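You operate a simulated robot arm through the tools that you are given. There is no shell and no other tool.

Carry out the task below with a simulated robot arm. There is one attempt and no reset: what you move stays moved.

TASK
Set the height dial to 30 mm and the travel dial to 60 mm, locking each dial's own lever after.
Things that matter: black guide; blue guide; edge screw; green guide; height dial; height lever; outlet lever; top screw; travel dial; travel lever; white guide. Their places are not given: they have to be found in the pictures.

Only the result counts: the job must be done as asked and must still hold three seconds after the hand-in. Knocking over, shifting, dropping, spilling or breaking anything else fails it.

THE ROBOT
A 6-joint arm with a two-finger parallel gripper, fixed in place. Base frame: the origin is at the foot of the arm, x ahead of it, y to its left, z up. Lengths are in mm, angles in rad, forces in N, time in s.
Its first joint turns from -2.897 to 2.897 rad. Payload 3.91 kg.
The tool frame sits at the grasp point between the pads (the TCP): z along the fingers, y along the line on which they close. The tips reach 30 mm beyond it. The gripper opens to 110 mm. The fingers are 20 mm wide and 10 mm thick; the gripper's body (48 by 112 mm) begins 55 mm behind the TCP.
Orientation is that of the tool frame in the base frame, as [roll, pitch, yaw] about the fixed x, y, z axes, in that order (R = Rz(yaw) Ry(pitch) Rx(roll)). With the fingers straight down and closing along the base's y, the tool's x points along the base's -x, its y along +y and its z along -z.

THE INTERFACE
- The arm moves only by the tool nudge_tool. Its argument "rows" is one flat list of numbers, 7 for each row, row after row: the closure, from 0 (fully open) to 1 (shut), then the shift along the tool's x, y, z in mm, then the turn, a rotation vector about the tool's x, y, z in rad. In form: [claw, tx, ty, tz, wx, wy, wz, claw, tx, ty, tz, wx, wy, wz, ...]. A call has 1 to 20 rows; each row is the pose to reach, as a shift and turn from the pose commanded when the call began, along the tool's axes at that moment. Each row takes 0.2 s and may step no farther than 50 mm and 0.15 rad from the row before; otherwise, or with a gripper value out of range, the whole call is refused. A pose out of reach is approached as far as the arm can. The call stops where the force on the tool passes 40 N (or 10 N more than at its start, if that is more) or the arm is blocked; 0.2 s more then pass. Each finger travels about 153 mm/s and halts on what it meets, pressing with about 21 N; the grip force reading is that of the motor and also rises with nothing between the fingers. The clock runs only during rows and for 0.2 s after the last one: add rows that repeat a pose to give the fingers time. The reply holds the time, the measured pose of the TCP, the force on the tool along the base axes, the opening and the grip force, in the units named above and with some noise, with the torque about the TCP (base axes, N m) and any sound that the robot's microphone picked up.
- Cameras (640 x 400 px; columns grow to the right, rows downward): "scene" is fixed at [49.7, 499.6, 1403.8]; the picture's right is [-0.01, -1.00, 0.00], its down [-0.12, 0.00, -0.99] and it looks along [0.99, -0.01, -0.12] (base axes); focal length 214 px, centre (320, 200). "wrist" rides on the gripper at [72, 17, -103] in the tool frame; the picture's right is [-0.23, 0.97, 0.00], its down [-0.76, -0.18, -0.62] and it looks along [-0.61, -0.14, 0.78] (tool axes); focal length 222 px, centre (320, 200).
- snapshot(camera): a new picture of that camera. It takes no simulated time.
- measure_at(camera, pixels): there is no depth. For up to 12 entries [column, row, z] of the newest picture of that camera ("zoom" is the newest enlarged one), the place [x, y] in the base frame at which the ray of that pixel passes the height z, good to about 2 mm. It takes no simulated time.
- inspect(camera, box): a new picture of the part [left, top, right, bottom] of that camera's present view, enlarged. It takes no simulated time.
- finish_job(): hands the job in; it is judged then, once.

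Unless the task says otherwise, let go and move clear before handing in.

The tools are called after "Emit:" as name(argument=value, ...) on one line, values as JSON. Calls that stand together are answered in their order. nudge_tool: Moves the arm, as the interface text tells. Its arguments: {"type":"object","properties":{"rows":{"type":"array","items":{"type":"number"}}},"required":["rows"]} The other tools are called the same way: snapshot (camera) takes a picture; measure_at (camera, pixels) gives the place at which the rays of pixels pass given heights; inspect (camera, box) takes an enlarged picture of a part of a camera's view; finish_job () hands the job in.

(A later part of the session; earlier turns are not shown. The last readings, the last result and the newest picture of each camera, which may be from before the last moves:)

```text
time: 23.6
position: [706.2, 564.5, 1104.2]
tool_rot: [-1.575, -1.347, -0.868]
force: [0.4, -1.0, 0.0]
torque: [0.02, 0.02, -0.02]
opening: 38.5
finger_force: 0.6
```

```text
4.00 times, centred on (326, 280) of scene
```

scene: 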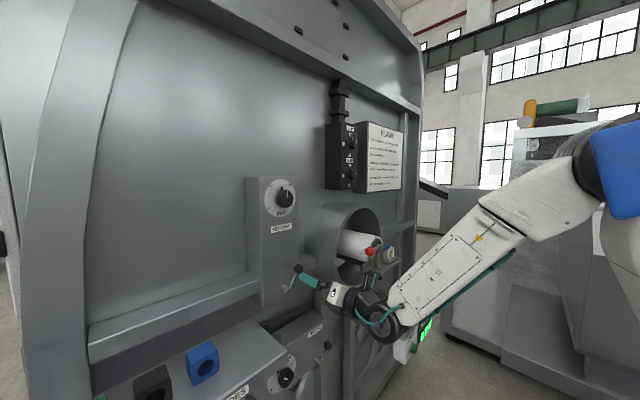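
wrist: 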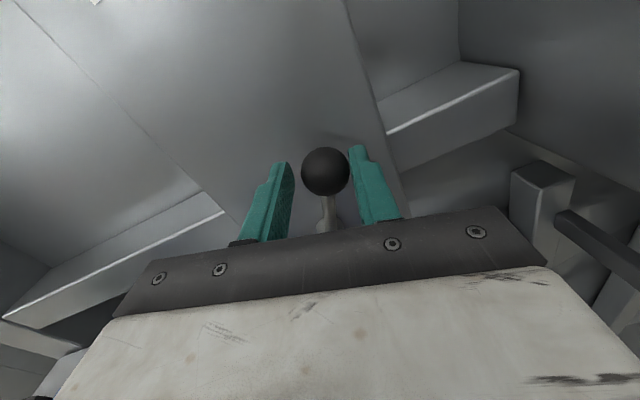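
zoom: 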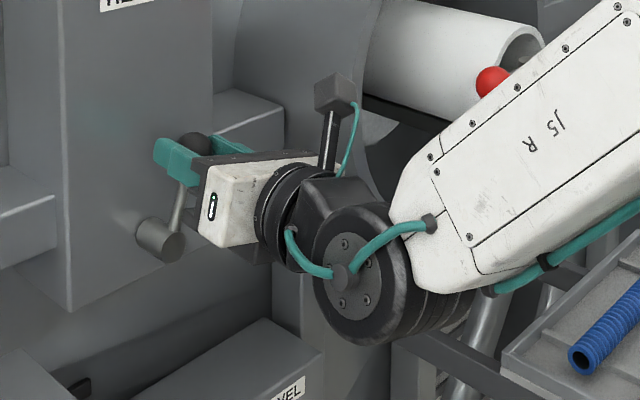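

The lever follows easily, with almost no force on the tool and the ball seated against the +y finger at (325,171). I'll continue counter-clockwise toward about -25°.

Emit:
nudge_tool(rows=[0.655, 0.05, -10.1, -0.8, 0, 0, -0.1396, 0.655, -1.3, -20.2, -1.7, 0, 0, -0.2793, 0.655, -4.2, -29.9, -2.5, 0, 0, -0.4189, 0.655, -8.2, -39.2, -3.3, 0, 0, -0.5585, 0.655, -13.6, -47.9, -4.1, 0, 0, -0.698])

Emit:
snapshot(camera="wrist")

Emit:
inspect(camera="scene", box=[256, 230, 396, 330])

```text
time: 24.8
position: [669.9, 600.1, 1101.1]
tool_rot: [1.572, -1.096, 2.272]
force: [0.5, -0.2, 0.4]
torque: [-0.01, -0.03, 0.04]
opening: 38.3
finger_force: 0.2
```

```text
taken
```

wrist: 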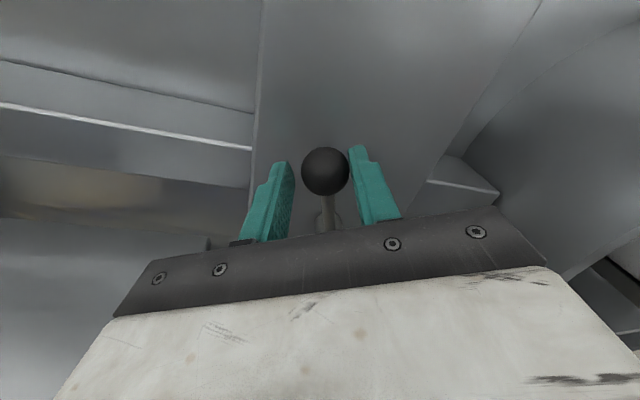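

```text
4.00 times, centred on (326, 280) of scene
```

zoom: 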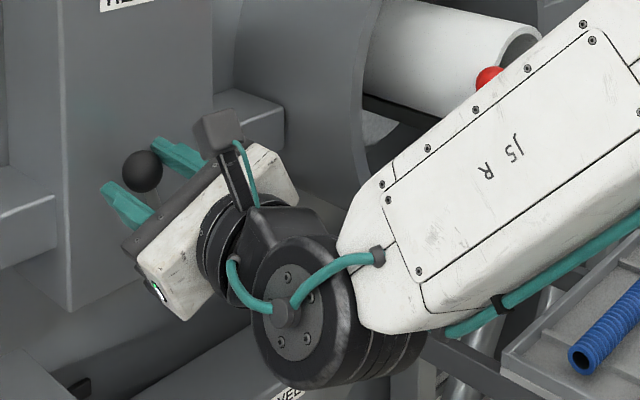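

Still no resistance; the lever is at about -22°. I'll keep going in small steps to find its end stop.

Emit:
nudge_tool(rows=[0.655, 0.1, -5, -0.4, 0, 0, -0.07, 0.655, 0.1, -10.1, -0.75, 0, 0, -0.1396, 0.655, -0.4, -15.2, -1.1, 0, 0, -0.21, 0.655, -1.2, -20.2, -1.45, 0, 0, -0.2793, 0.655, -2.4, -25.1, -1.8, 0, 0, -0.349, 0.655, -3.9, -30, -2.1, 0, 0, -0.4189, 0.655, -5.8, -34.8, -2.4, 0, 0, -0.489, 0.655, -8, -39.4, -2.6, 0, 0, -0.5585])

Emit:
snapshot(camera="wrist")

Emit:
inspect(camera="scene", box=[236, 230, 376, 330])

```text
time: 26.6
position: [649.8, 618.9, 1079.7]
tool_rot: [1.567, -0.541, 2.271]
force: [18.5, -14.5, 20.1]
torque: [0.33, -0.09, -0.43]
opening: 52.2
finger_force: 14.3
```

```text
taken
```

wrist: 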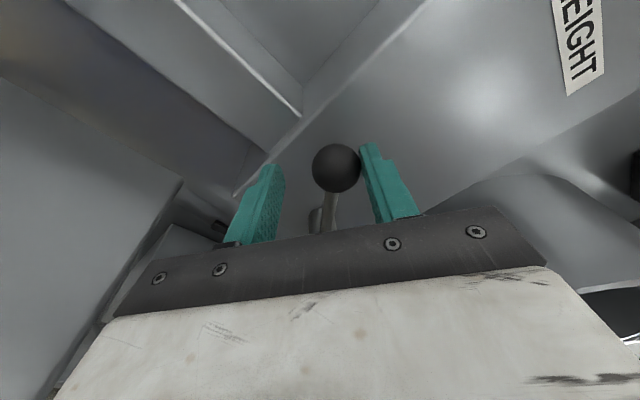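

```text
4.00 times, centred on (306, 280) of scene
```

zoom: 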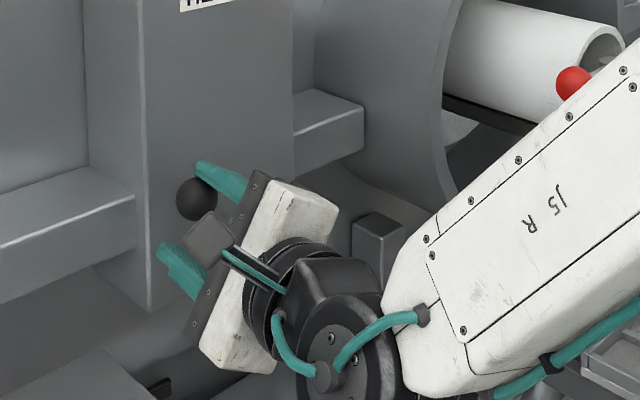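

The stop is reached: about 30 N, fingers pushed open to 52 mm, ball at roughly -41°. The lever swings between +40° and -40°, so -40° should be unlocked. I'll recentre the fork, open it and retreat.

Emit:
nudge_tool(rows=[0.6, 0, 5, 0, 0, 0, 0, 0.5, 0, 10, 0, 0, 0, 0, 0.3, 0, 10.3, 0, 0, 0, 0, 0.1, 0, 10.3, 0, 0, 0, 0, 0, 0, 10.3, -20, 0, 0, 0, 0, 0, 10.3, -50, 0, 0, 0, 0, 0, 10.3, -85, 0, 0, 0, 0, 0, 10.3, -120, 0, 0, 0])

Emit:
snapshot(camera="wrist")

Emit:
inspect(camera="scene", box=[236, 230, 376, 330])

```text
time: 28.4
position: [560.5, 542.1, 1085.2]
tool_rot: [1.572, -0.54, 2.272]
force: [0.1, 0.5, 0.0]
torque: [0.02, -0.04, 0.02]
opening: 110.0
finger_force: 0.0
```

```text
taken
```

wrist: 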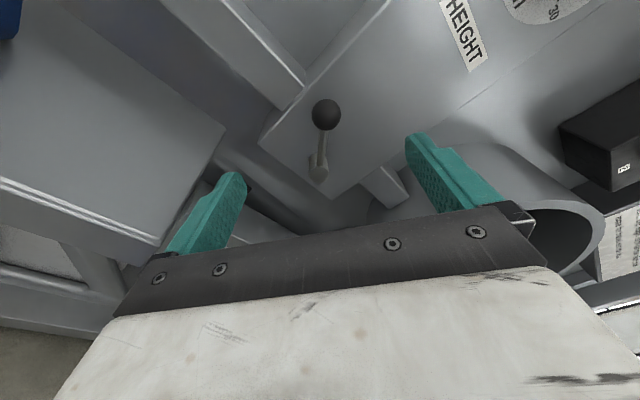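

```text
4.00 times, centred on (306, 280) of scene
```

zoom: 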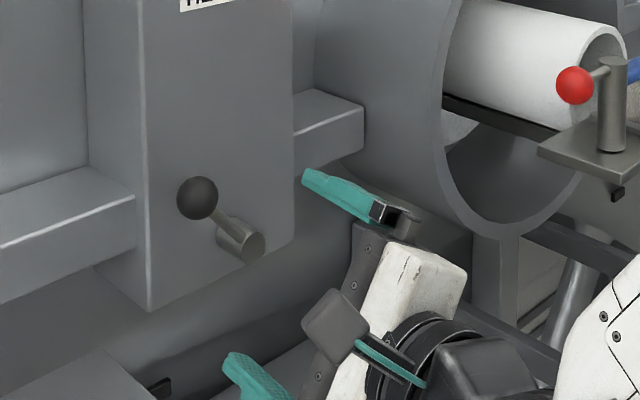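

The lever stays at -40°. Now I'll go back up in front of the height dial (d=800, l=78, z=1330), with the tool along the wall normal and the wrist at φ=-150° so that there is room for a 120° clockwise turn.

Emit:
nudge_tool(rows=[0, 6.5, 22.1, 2.3, 0.0081, 0.0022, 0.1412, 0, 13, 44.1, 4.6, 0.0162, 0.0044, 0.2824, 0, 19.5, 66.2, 7, 0.0242, 0.0066, 0.4236, 0, 26, 88.2, 9.3, 0.0323, 0.0088, 0.5648, 0, 32.5, 110.3, 11.6, 0.0404, 0.011, 0.706, 0, 39.1, 132.3, 13.9, 0.0485, 0.0133, 0.8473, 0, 45.6, 154.4, 16.2, 0.0566, 0.0155, 0.9885, 0, 52.1, 176.4, 18.5, 0.0647, 0.0177, 1.1297, 0, 58.6, 198.5, 20.9, 0.0727, 0.0199, 1.2709, 0, 65.1, 220.5, 23.2, 0.0808, 0.0221, 1.4121, 0, 71.6, 242.6, 25.5, 0.0889, 0.0243, 1.5533])

Emit:
snapshot(camera="wrist")

Emit:
snapshot(camera="scene")

```text
time: 30.8
position: [619.1, 507.7, 1328.2]
tool_rot: [-1.567, -1.045, -0.789]
force: [0.0, 0.2, -0.1]
torque: [0.03, 0.03, -0.03]
opening: 110.2
finger_force: 0.0
```

```text
taken
```

wrist: 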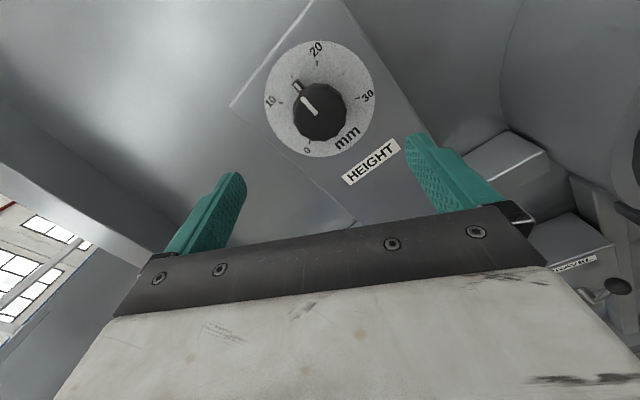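

```text
taken
```

scene: 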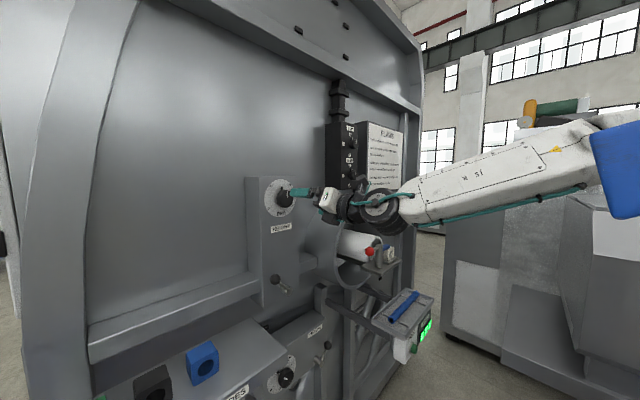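

The tool is lined up at d=797, l=78.8, z=1328. I'll enlarge the dial to centre on the knob.

Emit:
inspect(camera="wrist", box=[240, 30, 400, 170])

```text
2.86 times, centred on (320, 100) of wrist
```

zoom: 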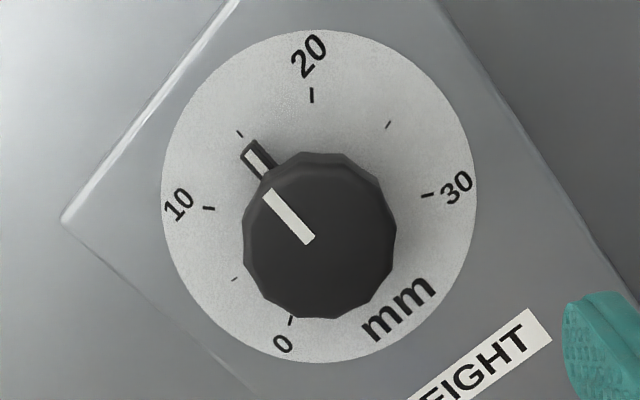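

The knob front centre is only about (0.7, 1.1) mm off the tool axis. I'll advance to d≈908 and close on it.

Emit:
nudge_tool(rows=[0, 0.7, 1.1, 30, 0, 0, 0, 0, 0.7, 1.1, 60, 0, 0, 0, 0, 0.7, 1.1, 85, 0, 0, 0, 0, 0.7, 1.1, 102, 0, 0, 0, 0, 0.7, 1.1, 111, 0, 0, 0, 0.3, 0.7, 1.1, 111, 0, 0, 0, 0.6, 0.7, 1.1, 111, 0, 0, 0, 1, 0.7, 1.1, 111, 0, 0, 0, 1, 0.7, 1.1, 111, 0, 0, 0])

Emit:
snapshot(camera="wrist")

Emit:
inspect(camera="scene", box=[256, 160, 346, 230])

```text
time: 32.8
position: [699.2, 586.4, 1330.4]
tool_rot: [-1.567, -1.048, -0.789]
force: [4.5, 8.3, 5.7]
torque: [-0.14, 0.13, 0.29]
opening: 53.2
finger_force: 45.2
```

```text
taken
```

wrist: 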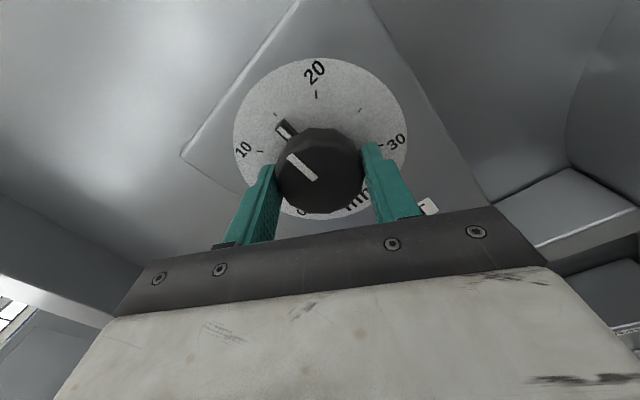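

```text
5.71 times, centred on (301, 195) of scene
```

zoom: 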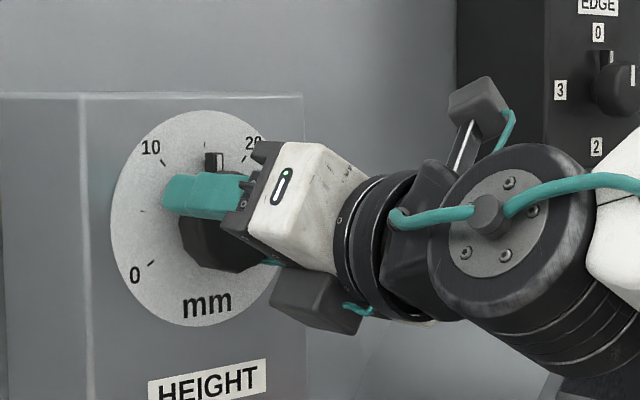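

Gripped at 53.2 mm. I'll turn 0.3 rad clockwise as a test.

Emit:
nudge_tool(rows=[1, 0, 0, 0, 0, 0, 0.1, 1, 0, 0, 0, 0, 0, 0.2, 1, 0, 0, 0, 0, 0, 0.3, 1, 0, 0, 0, 0, 0, 0.3])

Emit:
snapshot(camera="wrist")

Emit:
inspect(camera="scene", box=[256, 160, 346, 230])

```text
time: 33.8
position: [699.4, 586.1, 1330.8]
tool_rot: [-1.566, -0.749, -0.788]
force: [2.7, 8.7, 10.9]
torque: [-0.05, 0.01, 0.49]
opening: 53.0
finger_force: 44.7
```

```text
taken
```

wrist: 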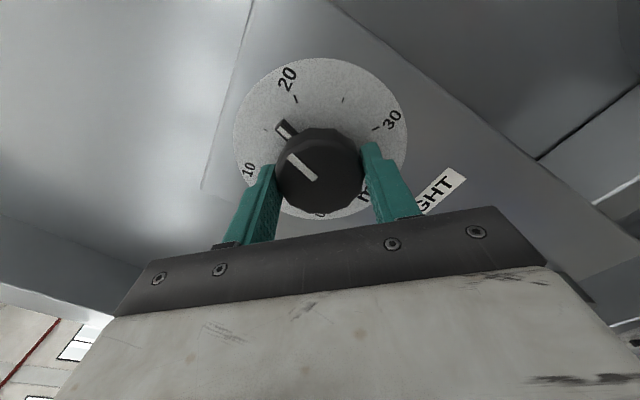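

```text
5.71 times, centred on (301, 195) of scene
```

zoom: 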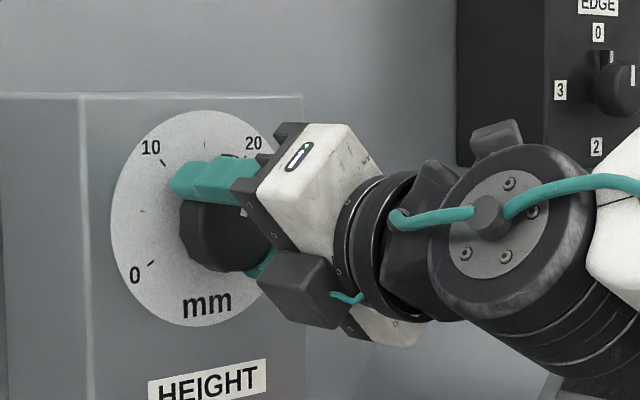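

The dial now turns: the pointer stayed fixed relative to the fingers ((285,128)) while the scale rotated, so the lever is unlocked. I'll continue clockwise another 1.5 rad and recheck.

Emit:
nudge_tool(rows=[1, 0, 0, 0, 0, 0, 0.1, 1, 0, 0, 0, 0, 0, 0.2, 1, 0, 0, 0, 0, 0, 0.3, 1, 0, 0, 0, 0, 0, 0.4, 1, 0, 0, 0, 0, 0, 0.5, 1, 0, 0, 0, 0, 0, 0.6, 1, 0, 0, 0, 0, 0, 0.7, 1, 0, 0, 0, 0, 0, 0.8, 1, 0, 0, 0, 0, 0, 0.9, 1, 0, 0, 0, 0, 0, 1.0, 1, 0, 0, 0, 0, 0, 1.1, 1, 0, 0, 0, 0, 0, 1.2, 1, 0, 0, 0, 0, 0, 1.3, 1, 0, 0, 0, 0, 0, 1.4, 1, 0, 0, 0, 0, 0, 1.5, 1, 0, 0, 0, 0, 0, 1.5])

Emit:
snapshot(camera="wrist")

Emit:
inspect(camera="wrist", box=[220, 40, 420, 230])

```text
time: 37.2
position: [698.8, 587.1, 1329.3]
tool_rot: [-1.569, 0.754, -0.788]
force: [7.9, 15.0, 22.6]
torque: [0.25, -0.3, 0.31]
opening: 53.0
finger_force: 45.1
```

```text
taken
```

wrist: 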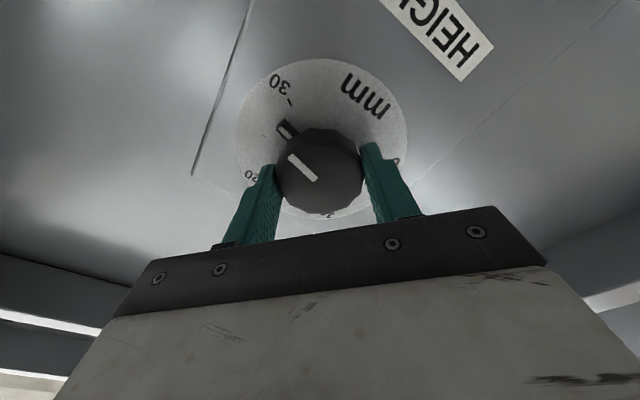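

```text
2.11 times, centred on (320, 135) of wrist
```

zoom: 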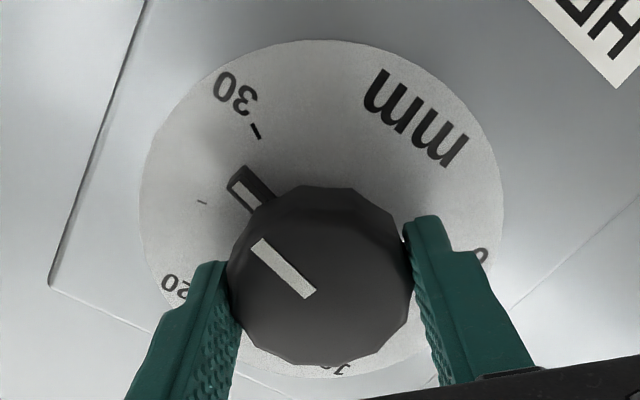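

The pointer now sits between the 25 tick (202,202) and the 30 tick (255,131), at about 27.9 mm. I'll turn the remaining 0.293 rad, easing 1.5 mm in the direction of the built-up force.

Emit:
nudge_tool(rows=[1, -0.5, -0.5, 0.5, 0, 0, 0, 1, -1, -1.1, 1, 0, 0, 0.08, 1, -1, -1.1, 1, 0, 0, 0.16, 1, -1, -1.1, 1, 0, 0, 0.24, 1, -1, -1.1, 1, 0, 0, 0.293, 1, -1, -1.1, 1, 0, 0, 0.293])

Emit:
inspect(camera="wrist", box=[220, 40, 420, 230])

```text
time: 38.6
position: [700.1, 587.2, 1328.5]
tool_rot: [-1.575, 1.045, -0.791]
force: [-17.3, -17.2, -12.9]
torque: [-0.71, -0.33, -0.1]
opening: 53.3
finger_force: 45.4
```

```text
2.11 times, centred on (320, 135) of wrist
```

zoom: 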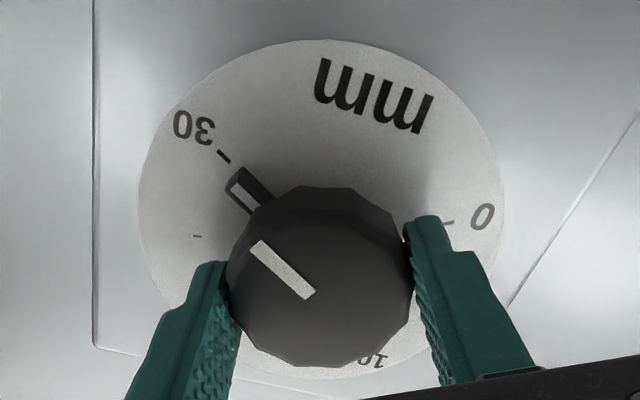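

The pointer is at the 30 tick within my measuring error (knob line at -28°, tick at -30°). I'll release, back away and check it straight on.

Emit:
nudge_tool(rows=[0.7, 0, 0, 0, 0, 0, 0, 0.4, 0, 0, 0, 0, 0, 0, 0.1, 0, 0, 0, 0, 0, 0, 0.1, 0, 0, -25, 0, 0, 0, 0.1, 0, 0, -60, 0, 0, 0, 0.1, 0, 0, -100, 0, 0, 0, 0.1, 0, 0, -110, 0, 0, 0])

Emit:
inspect(camera="wrist", box=[240, 30, 400, 170])

Emit:
inspect(camera="scene", box=[256, 170, 320, 220])

```text
time: 40.2
position: [623.2, 508.8, 1331.1]
tool_rot: [-1.57, 1.046, -0.788]
force: [0.5, 0.5, 0.2]
torque: [0.03, 0.02, 0.0]
opening: 99.3
finger_force: 0.0
```

```text
2.86 times, centred on (320, 100) of wrist
```

zoom: 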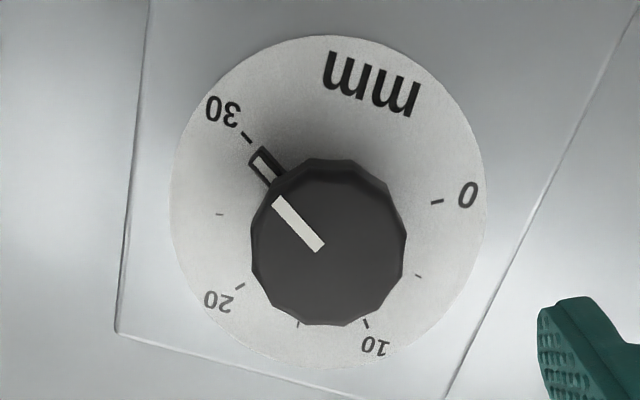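

```text
8.00 times, centred on (288, 195) of scene
```

zoom: 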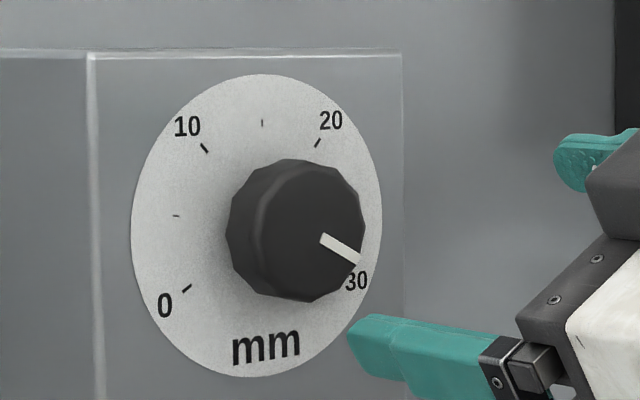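

The tab tip works out at -29.6° against the 30 tick at -29.8°, so the height dial reads 30 mm. Now I'll return to the height lever in two moves to lock it, first rotating the wrist counter-clockwise while descending.

Emit:
nudge_tool(rows=[0, 6.75, 8.45, -1.5, 0, 0, -0.1385, 0, 13.5, 16.9, -3, 0, 0, -0.277, 0, 20.3, 25.3, -4.6, 0, 0, -0.4155, 0, 27, 33.8, -6.2, 0, 0, -0.554, 0, 33.8, 42.2, -7.7, 0, 0, -0.6925, 0, 40.5, 50.7, -9.2, 0, 0, -0.831, 0, 47.3, 59.1, -10.8, 0, 0, -0.9695, 0, 54, 67.6, -12.3, 0, 0, -1.108, 0, 60.8, 76, -13.8, 0, 0, -1.2465, 0, 67.5, 84.5, -15.4, 0, 0, -1.385, 0, 74.3, 92.9, -16.9, 0, 0, -1.5235, 0, 81, 101.4, -18.5, 0, 0, -1.662, 0, 87.8, 109.8, -20, 0, 0, -1.8])

```text
time: 43.0
position: [574.5, 531.2, 1197.9]
tool_rot: [-1.569, -0.755, -0.788]
force: [-0.1, -0.3, 0.4]
torque: [0.02, 0.02, 0.0]
opening: 110.1
finger_force: 0.1
```

Good. Next I'll bring the tool in front of the lever ball at -40° (l≈29.5, z≈1089), aligned with the lever and yawed to 40°.

Emit:
nudge_tool(rows=[0, -7.6, 6.4, 0.5, -0.0086, 0.0004, -0.1376, 0, -15.2, 12.9, 1, -0.0172, 0.0007, -0.2751, 0, -22.8, 19.3, 1.5, -0.0259, 0.0011, -0.4127, 0, -30.4, 25.8, 2, -0.0345, 0.0015, -0.5503, 0, -38, 32.2, 2.5, -0.0431, 0.0019, -0.6879, 0, -45.5, 38.7, 3, -0.0517, 0.0022, -0.8254, 0, -53.1, 45.1, 3.5, -0.0603, 0.0026, -0.963, 0, -60.7, 51.6, 4, -0.0689, 0.003, -1.1006, 0, -68.3, 58, 4.5, -0.0776, 0.0034, -1.2381, 0, -75.9, 64.5, 5, -0.0862, 0.0037, -1.3757, 0, -83.5, 70.9, 5.5, -0.0948, 0.0041, -1.5133])

Emit:
snapshot(camera="wrist")

Emit:
inspect(camera="scene", box=[236, 230, 376, 330])

```text
time: 45.4
position: [568.2, 542.1, 1090.1]
tool_rot: [1.57, -0.87, 2.267]
force: [0.5, 0.0, 0.2]
torque: [0.02, 0.04, -0.01]
opening: 110.0
finger_force: 0.0
```

```text
taken
```

wrist: 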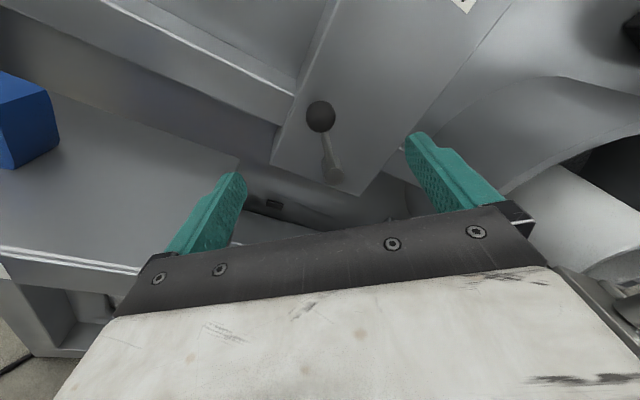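

```text
4.00 times, centred on (306, 280) of scene
```

zoom: 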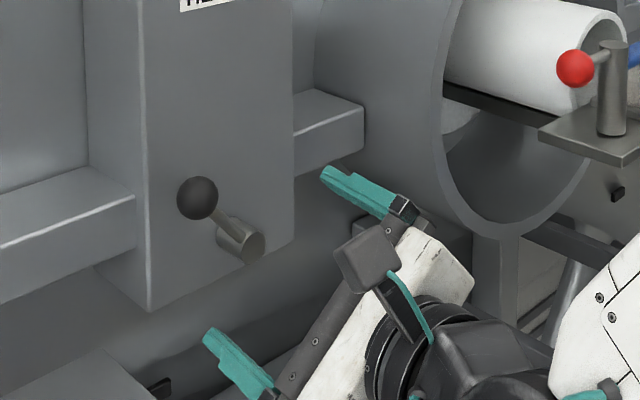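

The ball is at (321,116), only 1.6 mm off-centre. The outlet shelf in the scene has risen by about 15 mm with the height dial, which fits the new setting. I'll advance around the ball and close to the loose fork.

Emit:
nudge_tool(rows=[0, -1.6, 1.6, 30, 0, 0, 0, 0, -1.6, 1.6, 60, 0, 0, 0, 0, -1.6, 1.6, 85, 0, 0, 0, 0, -1.6, 1.6, 102, 0, 0, 0, 0, -1.6, 1.6, 112, 0, 0, 0, 0.4, -1.6, 1.6, 112, 0, 0, 0, 0.655, -1.6, 1.6, 112, 0, 0, 0, 0.655, -1.6, 1.6, 112, 0, 0, 0])

Emit:
snapshot(camera="wrist")

```text
time: 47.2
position: [654.8, 614.2, 1090.4]
tool_rot: [1.573, -0.872, 2.266]
force: [0.2, 0.1, 0.1]
torque: [-0.01, -0.01, 0.01]
opening: 37.8
finger_force: 0.1
```

```text
taken
```

wrist: 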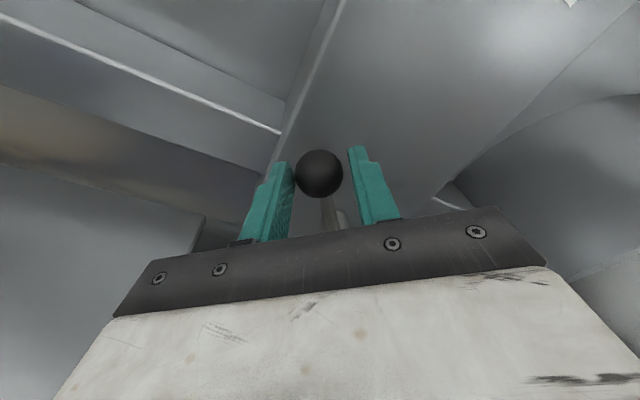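

The ball is inside the fork with no contact force. I'll now swing the lever clockwise along its arc from -40° toward +32°.

Emit:
nudge_tool(rows=[0.655, -0.73, 10.3, 0.73, 0, 0, 0.1396, 0.655, -2.9, 20.3, 1.5, 0, 0, 0.2793, 0.655, -6.4, 30, 2.4, 0, 0, 0.4189, 0.655, -11.3, 39.1, 3.2, 0, 0, 0.5585, 0.655, -17.4, 47.4, 4.1, 0, 0, 0.698, 0.655, -24.5, 54.8, 5, 0, 0, 0.8378, 0.655, -32.7, 61.1, 5.9, 0, 0, 0.9774, 0.655, -41.6, 66.2, 6.8, 0, 0, 1.117, 0.655, -51.1, 70, 7.6, 0, 0, 1.2566])

Emit:
snapshot(camera="wrist")

Emit:
inspect(camera="scene", box=[256, 230, 396, 330])

```text
time: 49.2
position: [718.0, 551.5, 1096.7]
tool_rot: [-1.573, -1.01, -0.873]
force: [-1.1, 0.5, 1.5]
torque: [0.03, 0.01, 0.02]
opening: 38.3
finger_force: 0.1
```

```text
taken
```

wrist: 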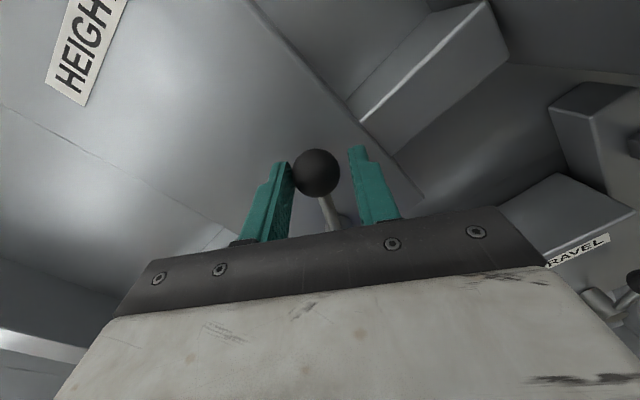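

```text
4.00 times, centred on (326, 280) of scene
```

zoom: 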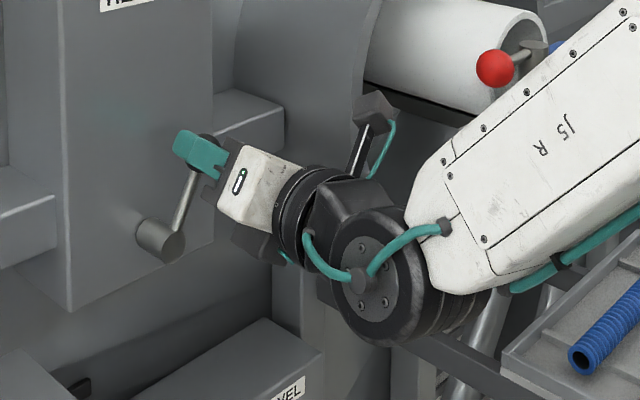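

The lever is near +29° with no resistance. I'll push on gently to its clockwise stop.

Emit:
nudge_tool(rows=[0.655, -0.18, 5.15, 0.37, 0, 0, 0.07, 0.655, -0.7, 10.3, 0.73, 0, 0, 0.14, 0.655, -1.6, 15.4, 1.06, 0, 0, 0.21, 0.655, -2.5, 19.1, 1.3, 0, 0, 0.262, 0.655, -3.6, 22.9, 1.5, 0, 0, 0.314, 0.655, -3.6, 22.9, 1.5, 0, 0, 0.314])

Emit:
snapshot(camera="wrist")

Emit:
inspect(camera="scene", box=[256, 230, 396, 330])

```text
time: 50.6
position: [727.4, 541.4, 1082.2]
tool_rot: [-1.569, -0.699, -0.872]
force: [-9.4, 10.1, 7.9]
torque: [0.04, -0.17, 0.31]
opening: 45.6
finger_force: 7.8
```

```text
taken
```

wrist: 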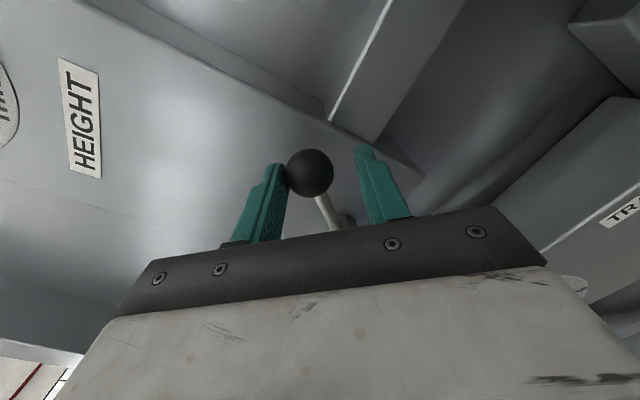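

```text
4.00 times, centred on (326, 280) of scene
```

zoom: 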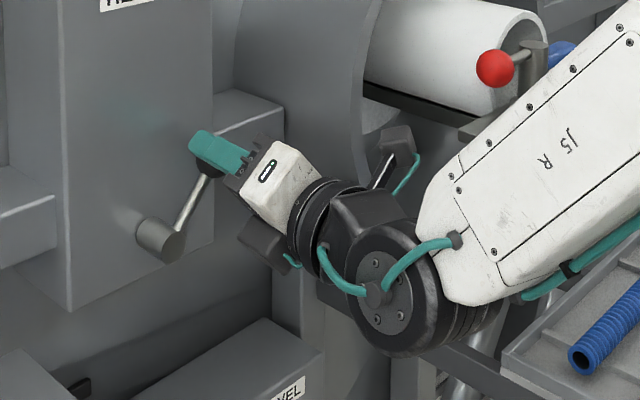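

Force has risen to about 16 N and the fork is spread to 45.6 mm with the ball at about +42°, so the stop is reached. I'll press a few mm more to be sure, then recentre, open and retreat.

Emit:
nudge_tool(rows=[0.655, -0.5, 5, 0.3, 0, 0, 0.06, 0.655, -0.5, 5, 0.3, 0, 0, 0.06, 0.655, 0, 0, 0, 0, 0, 0, 0.6, 0, -6, 0, 0, 0, 0, 0.4, 0, -6.5, 0, 0, 0, 0, 0.2, 0, -6.5, 0, 0, 0, 0, 0, 0, -6.5, -20, 0, 0, 0, 0, 0, -6.5, -50, 0, 0, 0, 0, 0, -6.5, -85, 0, 0, 0, 0, 0, -6.5, -120, 0, 0, 0])

Emit:
snapshot(camera="wrist")

Emit:
inspect(camera="scene", box=[264, 250, 344, 300])

Emit:
inspect(camera="scene", box=[256, 170, 320, 220])

```text
time: 52.8
position: [634.5, 468.0, 1084.3]
tool_rot: [-1.573, -0.698, -0.873]
force: [-0.3, 0.8, -0.3]
torque: [-0.01, -0.01, 0.04]
opening: 109.8
finger_force: 0.1
```

```text
taken
```

wrist: 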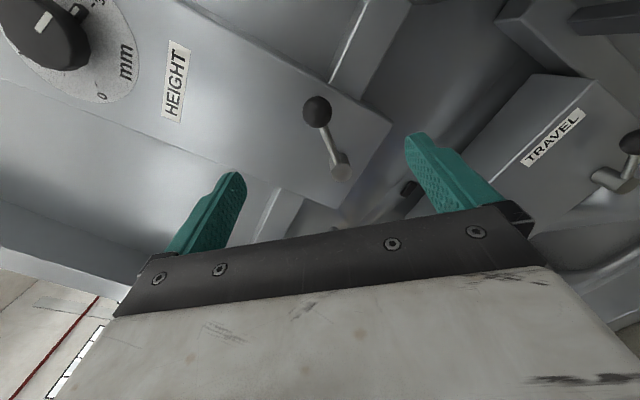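

```text
8.00 times, centred on (304, 275) of scene
```

zoom: 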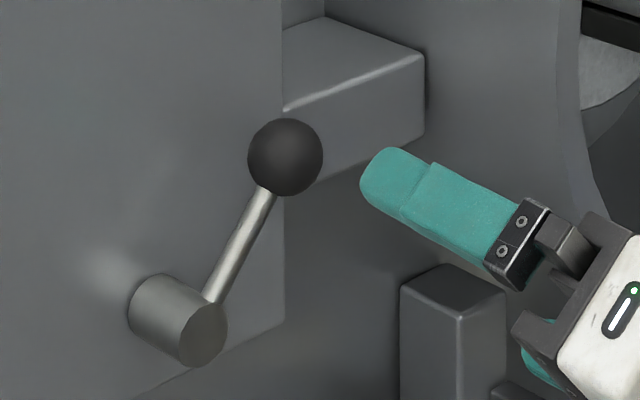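

```text
8.00 times, centred on (288, 195) of scene
```

zoom: 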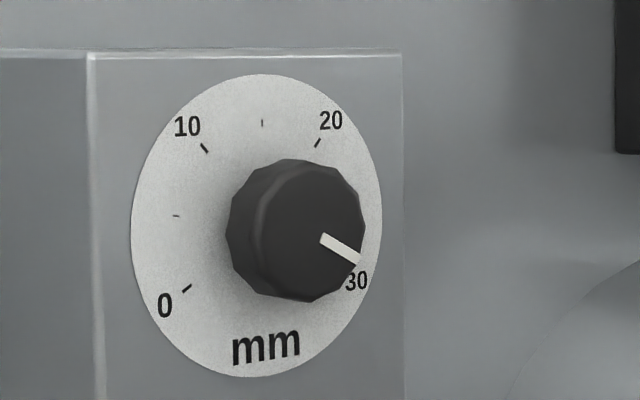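

The lever ball is back at (285,157), its original locked position, and the dial still shows 30. Now the travel controls: I'll drop to about z=880 with the camera up, looking down at the travel dial and lever.

Emit:
nudge_tool(rows=[0, -18.7, 22.3, -5.7, 0, 0, -0.1247, 0, -37.4, 44.6, -11.4, 0, 0, -0.2494, 0, -56.1, 66.9, -17.1, 0, 0, -0.3741, 0, -74.9, 89.1, -22.9, 0, 0, -0.4989, 0, -93.6, 111.4, -28.6, 0, 0, -0.6236, 0, -112.3, 133.7, -34.3, 0, 0, -0.7483, 0, -131, 156, -40, 0, 0, -0.873])

Emit:
snapshot(camera="wrist")

Emit:
snapshot(camera="scene")

```text
time: 54.4
position: [604.4, 438.1, 880.2]
tool_rot: [1.95, -1.57, 1.89]
force: [-0.4, 0.2, 0.1]
torque: [0.0, -0.01, 0.0]
opening: 109.8
finger_force: 0.0
```

```text
taken
```

wrist: 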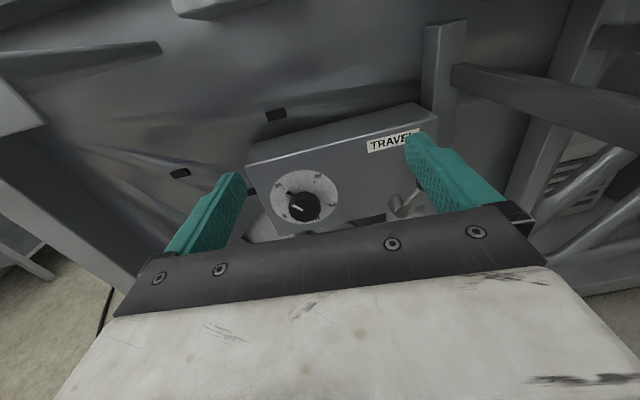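

```text
taken
```

scene: 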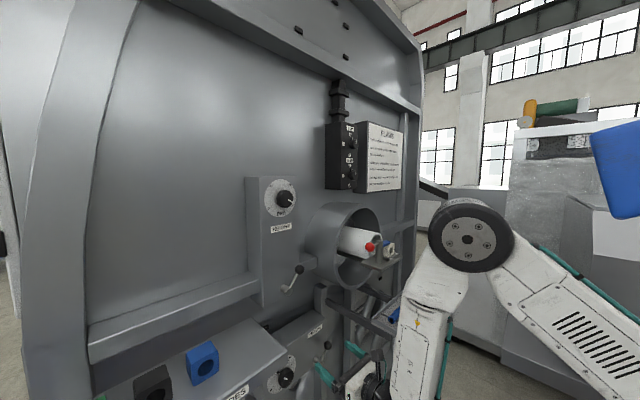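

I can see the travel dial at (304,200) and its lever behind the right finger. I'll enlarge these.

Emit:
inspect(camera="wrist", box=[240, 100, 440, 240])

Emit:
inspect(camera="scene", box=[256, 330, 346, 400])

Emit:
inspect(camera="scene", box=[320, 220, 480, 400])

```text
2.86 times, centred on (340, 170) of wrist
```

zoom: 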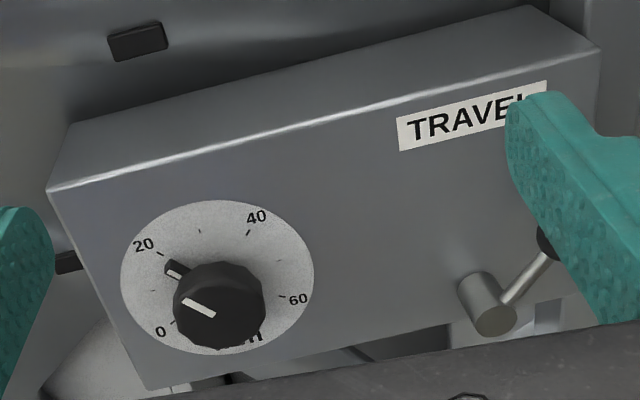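

```text
5.71 times, centred on (301, 365) of scene
```

zoom: 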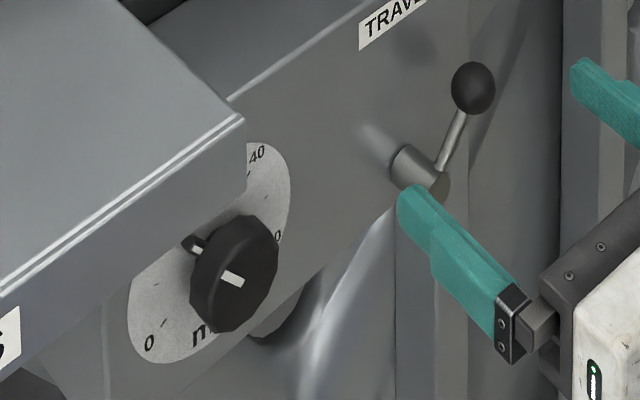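

```text
2.22 times, centred on (400, 310) of scene
```

zoom: 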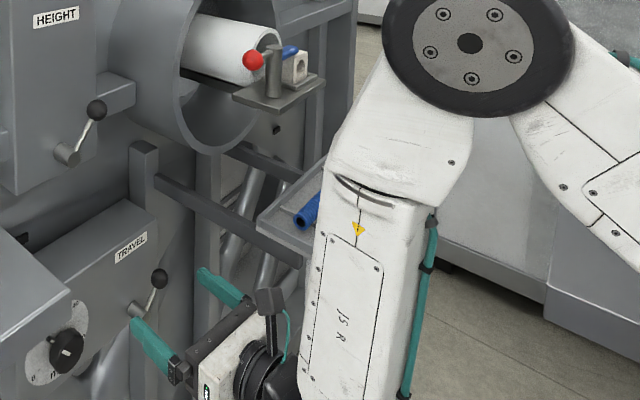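

Triangulation gives the travel dial centre at l=70, z=716 (knob front d≈925) and the lever hub at l≈232, z≈658, with its ball near l≈274, z≈714. The pointer is just under 20. I'll move to a staging pose in front of the travel lever ball, yawed to 33° for reach.

Emit:
nudge_tool(rows=[0, -20.8, 15.6, 7.9, -0.0147, 0.0053, 0.0872, 0, -41.6, 31.1, 15.7, -0.0294, 0.0107, 0.1743, 0, -62.3, 46.7, 23.6, -0.044, 0.016, 0.2615, 0, -83.1, 62.2, 31.4, -0.0587, 0.0214, 0.3486, 0, -103.9, 77.8, 39.3, -0.0734, 0.0267, 0.4358, 0, -124.7, 93.3, 47.1, -0.0881, 0.032, 0.5229, 0, -145.4, 108.9, 55, -0.1027, 0.0374, 0.6101, 0, -166.2, 124.4, 62.8, -0.1174, 0.0427, 0.6972])

Emit:
snapshot(camera="wrist")

Emit:
snapshot(camera="scene")

```text
time: 56.2
position: [708.6, 401.8, 715.6]
tool_rot: [-1.572, -0.874, -1.021]
force: [-0.5, 0.1, -0.4]
torque: [0.02, -0.05, 0.02]
opening: 110.1
finger_force: 0.0
out of reach, approached as far as the arm can: row 3, 4, 5, 6, 7, 8
```

```text
taken
```

wrist: 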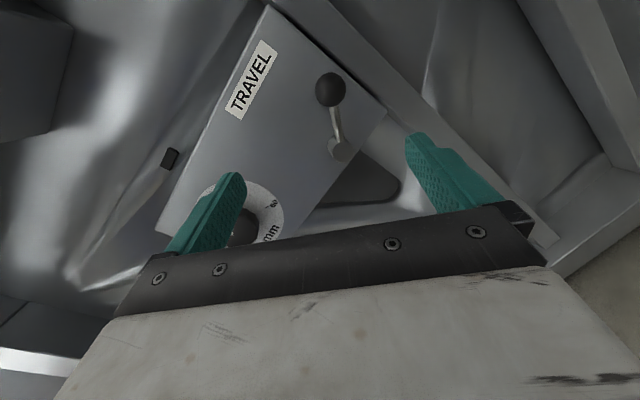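

```text
taken
```

scene: 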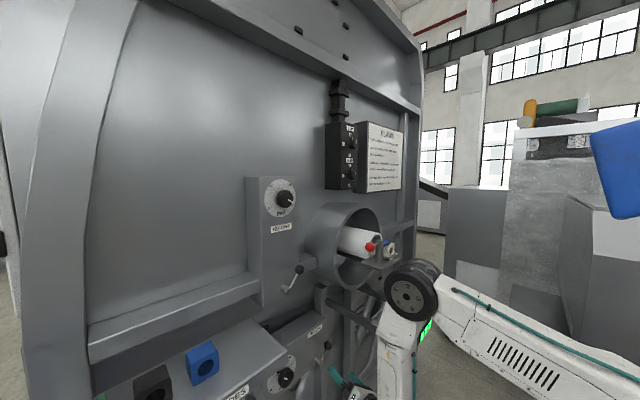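

The arm stopped about 30 mm short at yaw 31.5°, but the ball is clear at (329,88), giving about l=272, z=719. The elbow is well clear of the outlet shelf and the tray. I'll yaw further right to 25°, which should free the reach.

Emit:
nudge_tool(rows=[0, 2.6, 1.1, 3.6, -0.029, 0.0242, 0, 0, 5.2, 2.1, 7.2, -0.058, 0.0485, 0, 0, 7.8, 3.2, 10.8, -0.087, 0.0727, 0])

Emit:
snapshot(camera="wrist")

Emit:
inspect(camera="scene", box=[280, 240, 460, 400])

```text
time: 57.0
position: [721.6, 402.7, 719.9]
tool_rot: [-1.572, -0.873, -1.109]
force: [0.6, 0.3, -0.1]
torque: [0.02, 0.0, 0.01]
opening: 109.8
finger_force: 0.1
```

```text
taken
```

wrist: 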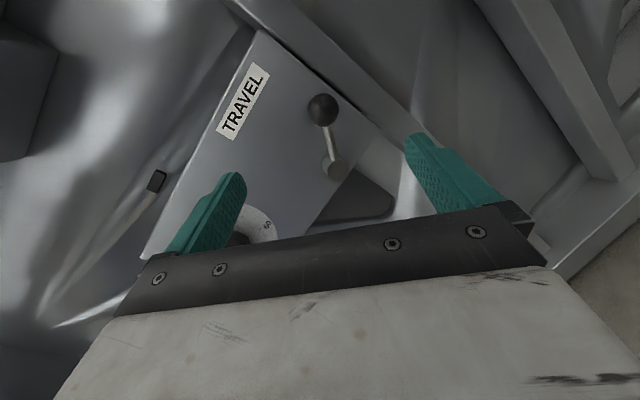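

```text
2.50 times, centred on (370, 320) of scene
```

zoom: 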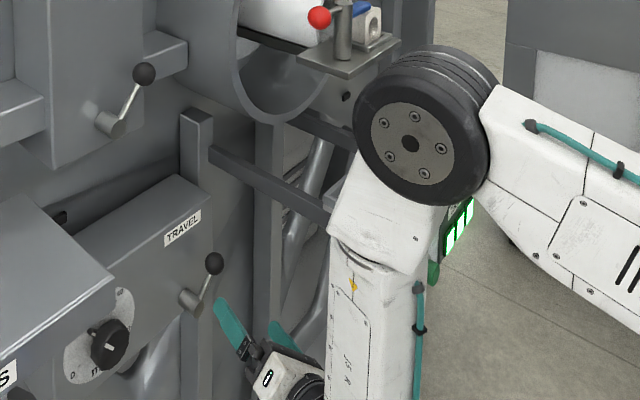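

The pose is reached at yaw 26°, and the ball at (324,109) is about (4, 6) mm off the tool axis. I'll advance with open fingers to straddle it.

Emit:
nudge_tool(rows=[0, 4, 6, 30, 0, 0, 0, 0, 4, 6, 60, 0, 0, 0, 0, 4, 6, 85, 0, 0, 0, 0, 4, 6, 103, 0, 0, 0, 0, 4, 6, 113, 0, 0, 0])

Emit:
snapshot(camera="wrist")

Emit:
inspect(camera="scene", box=[280, 240, 460, 400])

```text
time: 58.2
position: [827.9, 448.5, 719.3]
tool_rot: [-1.574, -0.874, -1.109]
force: [-7.9, -4.3, 1.9]
torque: [0.27, -0.28, 0.48]
opening: 110.0
finger_force: 0.0
```

```text
taken
```

wrist: 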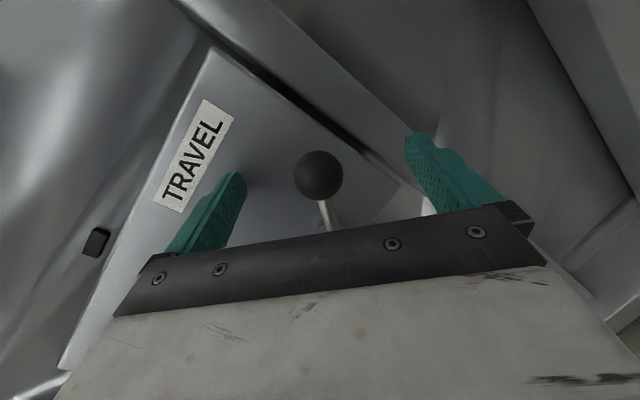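

```text
2.50 times, centred on (370, 320) of scene
```

zoom: 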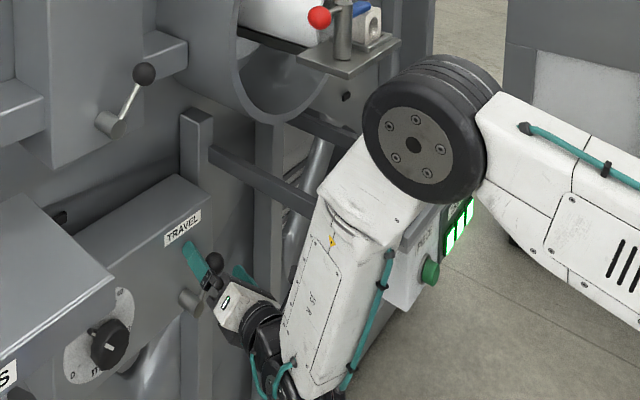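

A light 9 N contact appeared: the left finger's tip touches the box face because of the yaw. I'll retract 7 mm and close to the loose fork around the ball.

Emit:
nudge_tool(rows=[0, 0, 0, -7, 0, 0, 0, 0.4, 0, 0, -7, 0, 0, 0, 0.655, 0, 0, -7, 0, 0, 0, 0.655, 0, 0, -5, 0, 0, 0])

Emit:
snapshot(camera="wrist")

```text
time: 59.2
position: [823.2, 446.6, 719.1]
tool_rot: [-1.573, -0.874, -1.107]
force: [0.8, 0.7, -0.9]
torque: [0.03, -0.01, -0.01]
opening: 37.9
finger_force: 0.1
```

```text
taken
```

wrist: 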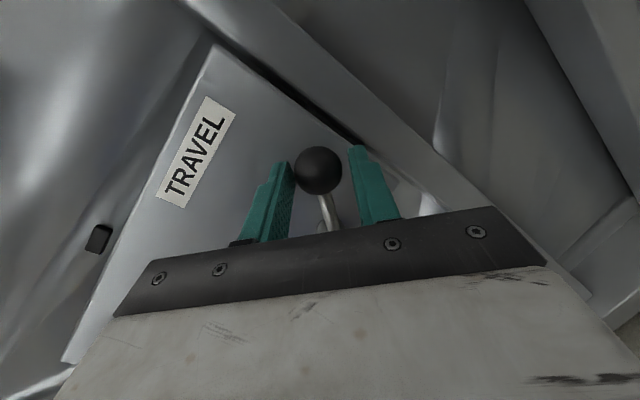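

The ball is in the fork with no load. I'll swing the travel lever counter-clockwise along its arc.

Emit:
nudge_tool(rows=[0.655, -0.43, -10.04, -2.66, 0, 0, -0.1396, 0.655, -2.3, -19.9, -5.57, 0, 0, -0.2793, 0.655, -5.5, -29.3, -8.66, 0, 0, -0.4189, 0.655, -10, -38, -11.9, 0, 0, -0.5585, 0.655, -15.8, -46, -15.1, 0, 0, -0.698, 0.655, -22.7, -53.1, -18.4, 0, 0, -0.8378, 0.655, -30.5, -59.1, -21.6, 0, 0, -0.9774])

Emit:
snapshot(camera="wrist")

Emit:
inspect(camera="scene", box=[280, 240, 460, 400])

```text
time: 60.8
position: [776.0, 495.7, 734.0]
tool_rot: [1.575, -1.287, 2.031]
force: [0.4, 0.0, -0.6]
torque: [-0.03, -0.03, -0.03]
opening: 38.5
finger_force: 0.0
```

```text
taken
```

wrist: 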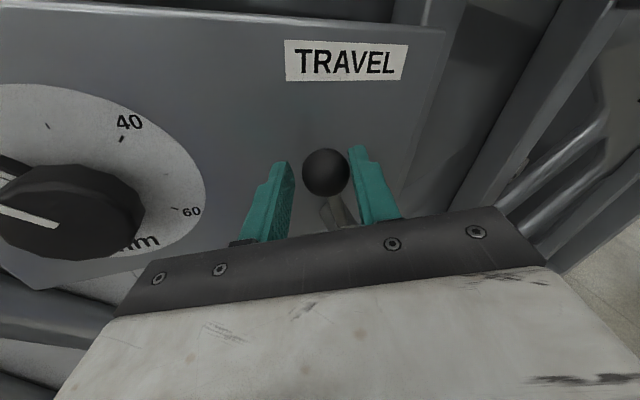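

```text
2.50 times, centred on (370, 320) of scene
```

zoom: 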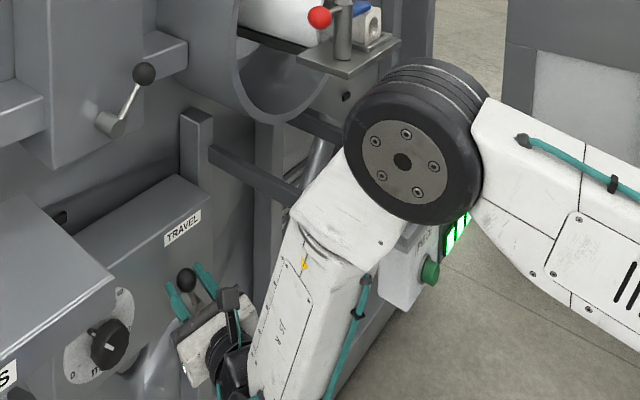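

The lever is following with no load. I'll continue to its counter-clockwise stop.

Emit:
nudge_tool(rows=[0.655, -0.8, -9.9, -3.1, 0, 0, -0.1396, 0.655, -3.1, -19.6, -6, 0, 0, -0.2793, 0.655, -4.8, -24.4, -7.4, 0, 0, -0.349, 0.655, -6.7, -29, -8.7, 0, 0, -0.4189, 0.655, -9.6, -34.5, -10.2, 0, 0, -0.506, 0.655, -13.1, -39.8, -11.5, 0, 0, -0.593, 0.655, -13.1, -39.8, -11.5, 0, 0, -0.593])

Emit:
snapshot(camera="wrist")

```text
time: 62.2
position: [754.1, 517.6, 714.9]
tool_rot: [1.559, -0.709, 2.026]
force: [11.7, -28.0, 17.3]
torque: [0.27, -0.3, -0.82]
opening: 54.5
finger_force: 16.8
stopped in row 7: the force on the tool passed its limit at 43 N (the readings are from after the stop); the commanded pose is now the measured one
```

```text
taken
```

wrist: 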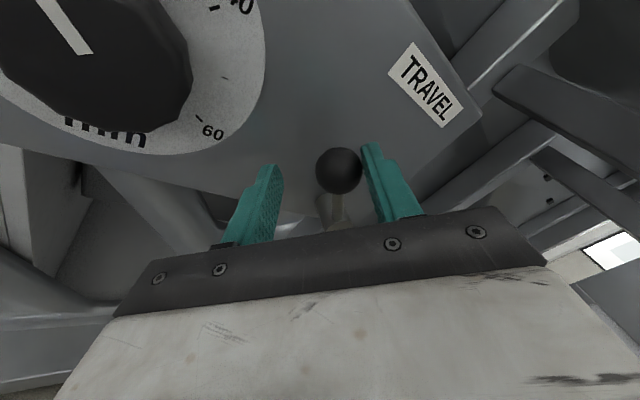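

The counter-clockwise stop is reached (34–43 N). I'll recentre the fork on the ball (about +12 mm in y), open and back out.

Emit:
nudge_tool(rows=[0.62, 0, 6, 0, 0, 0, 0, 0.5, 0, 12, 0, 0, 0, 0, 0.4, 0, 12, -3, 0, 0, 0, 0.3, 0, 12, -10, 0, 0, 0, 0.2, 0, 12, -25, 0, 0, 0, 0.2, 0, 12, -55, 0, 0, 0, 0, 0, 12, -90, 0, 0, 0, 0, 0, 12, -125, 0, 0, 0])

Emit:
snapshot(camera="wrist")

Emit:
snapshot(camera="scene")

```text
time: 64.0
position: [642.4, 457.6, 717.6]
tool_rot: [1.563, -0.707, 2.031]
force: [0.3, -0.1, -0.1]
torque: [0.01, 0.03, 0.02]
opening: 110.0
finger_force: 0.1
```

```text
taken
```

wrist: 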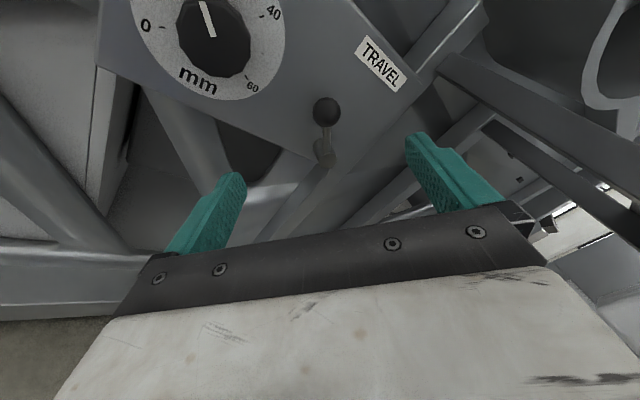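

```text
taken
```

scene: 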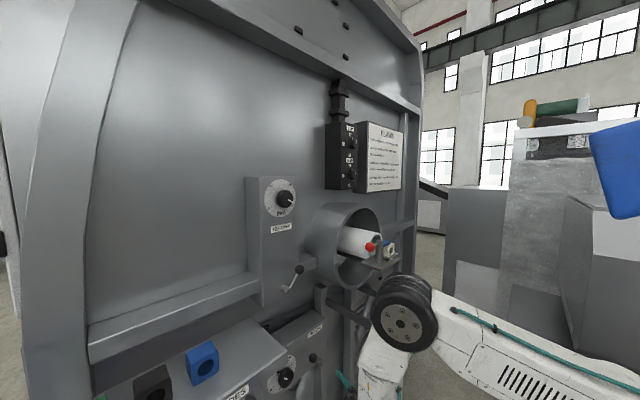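

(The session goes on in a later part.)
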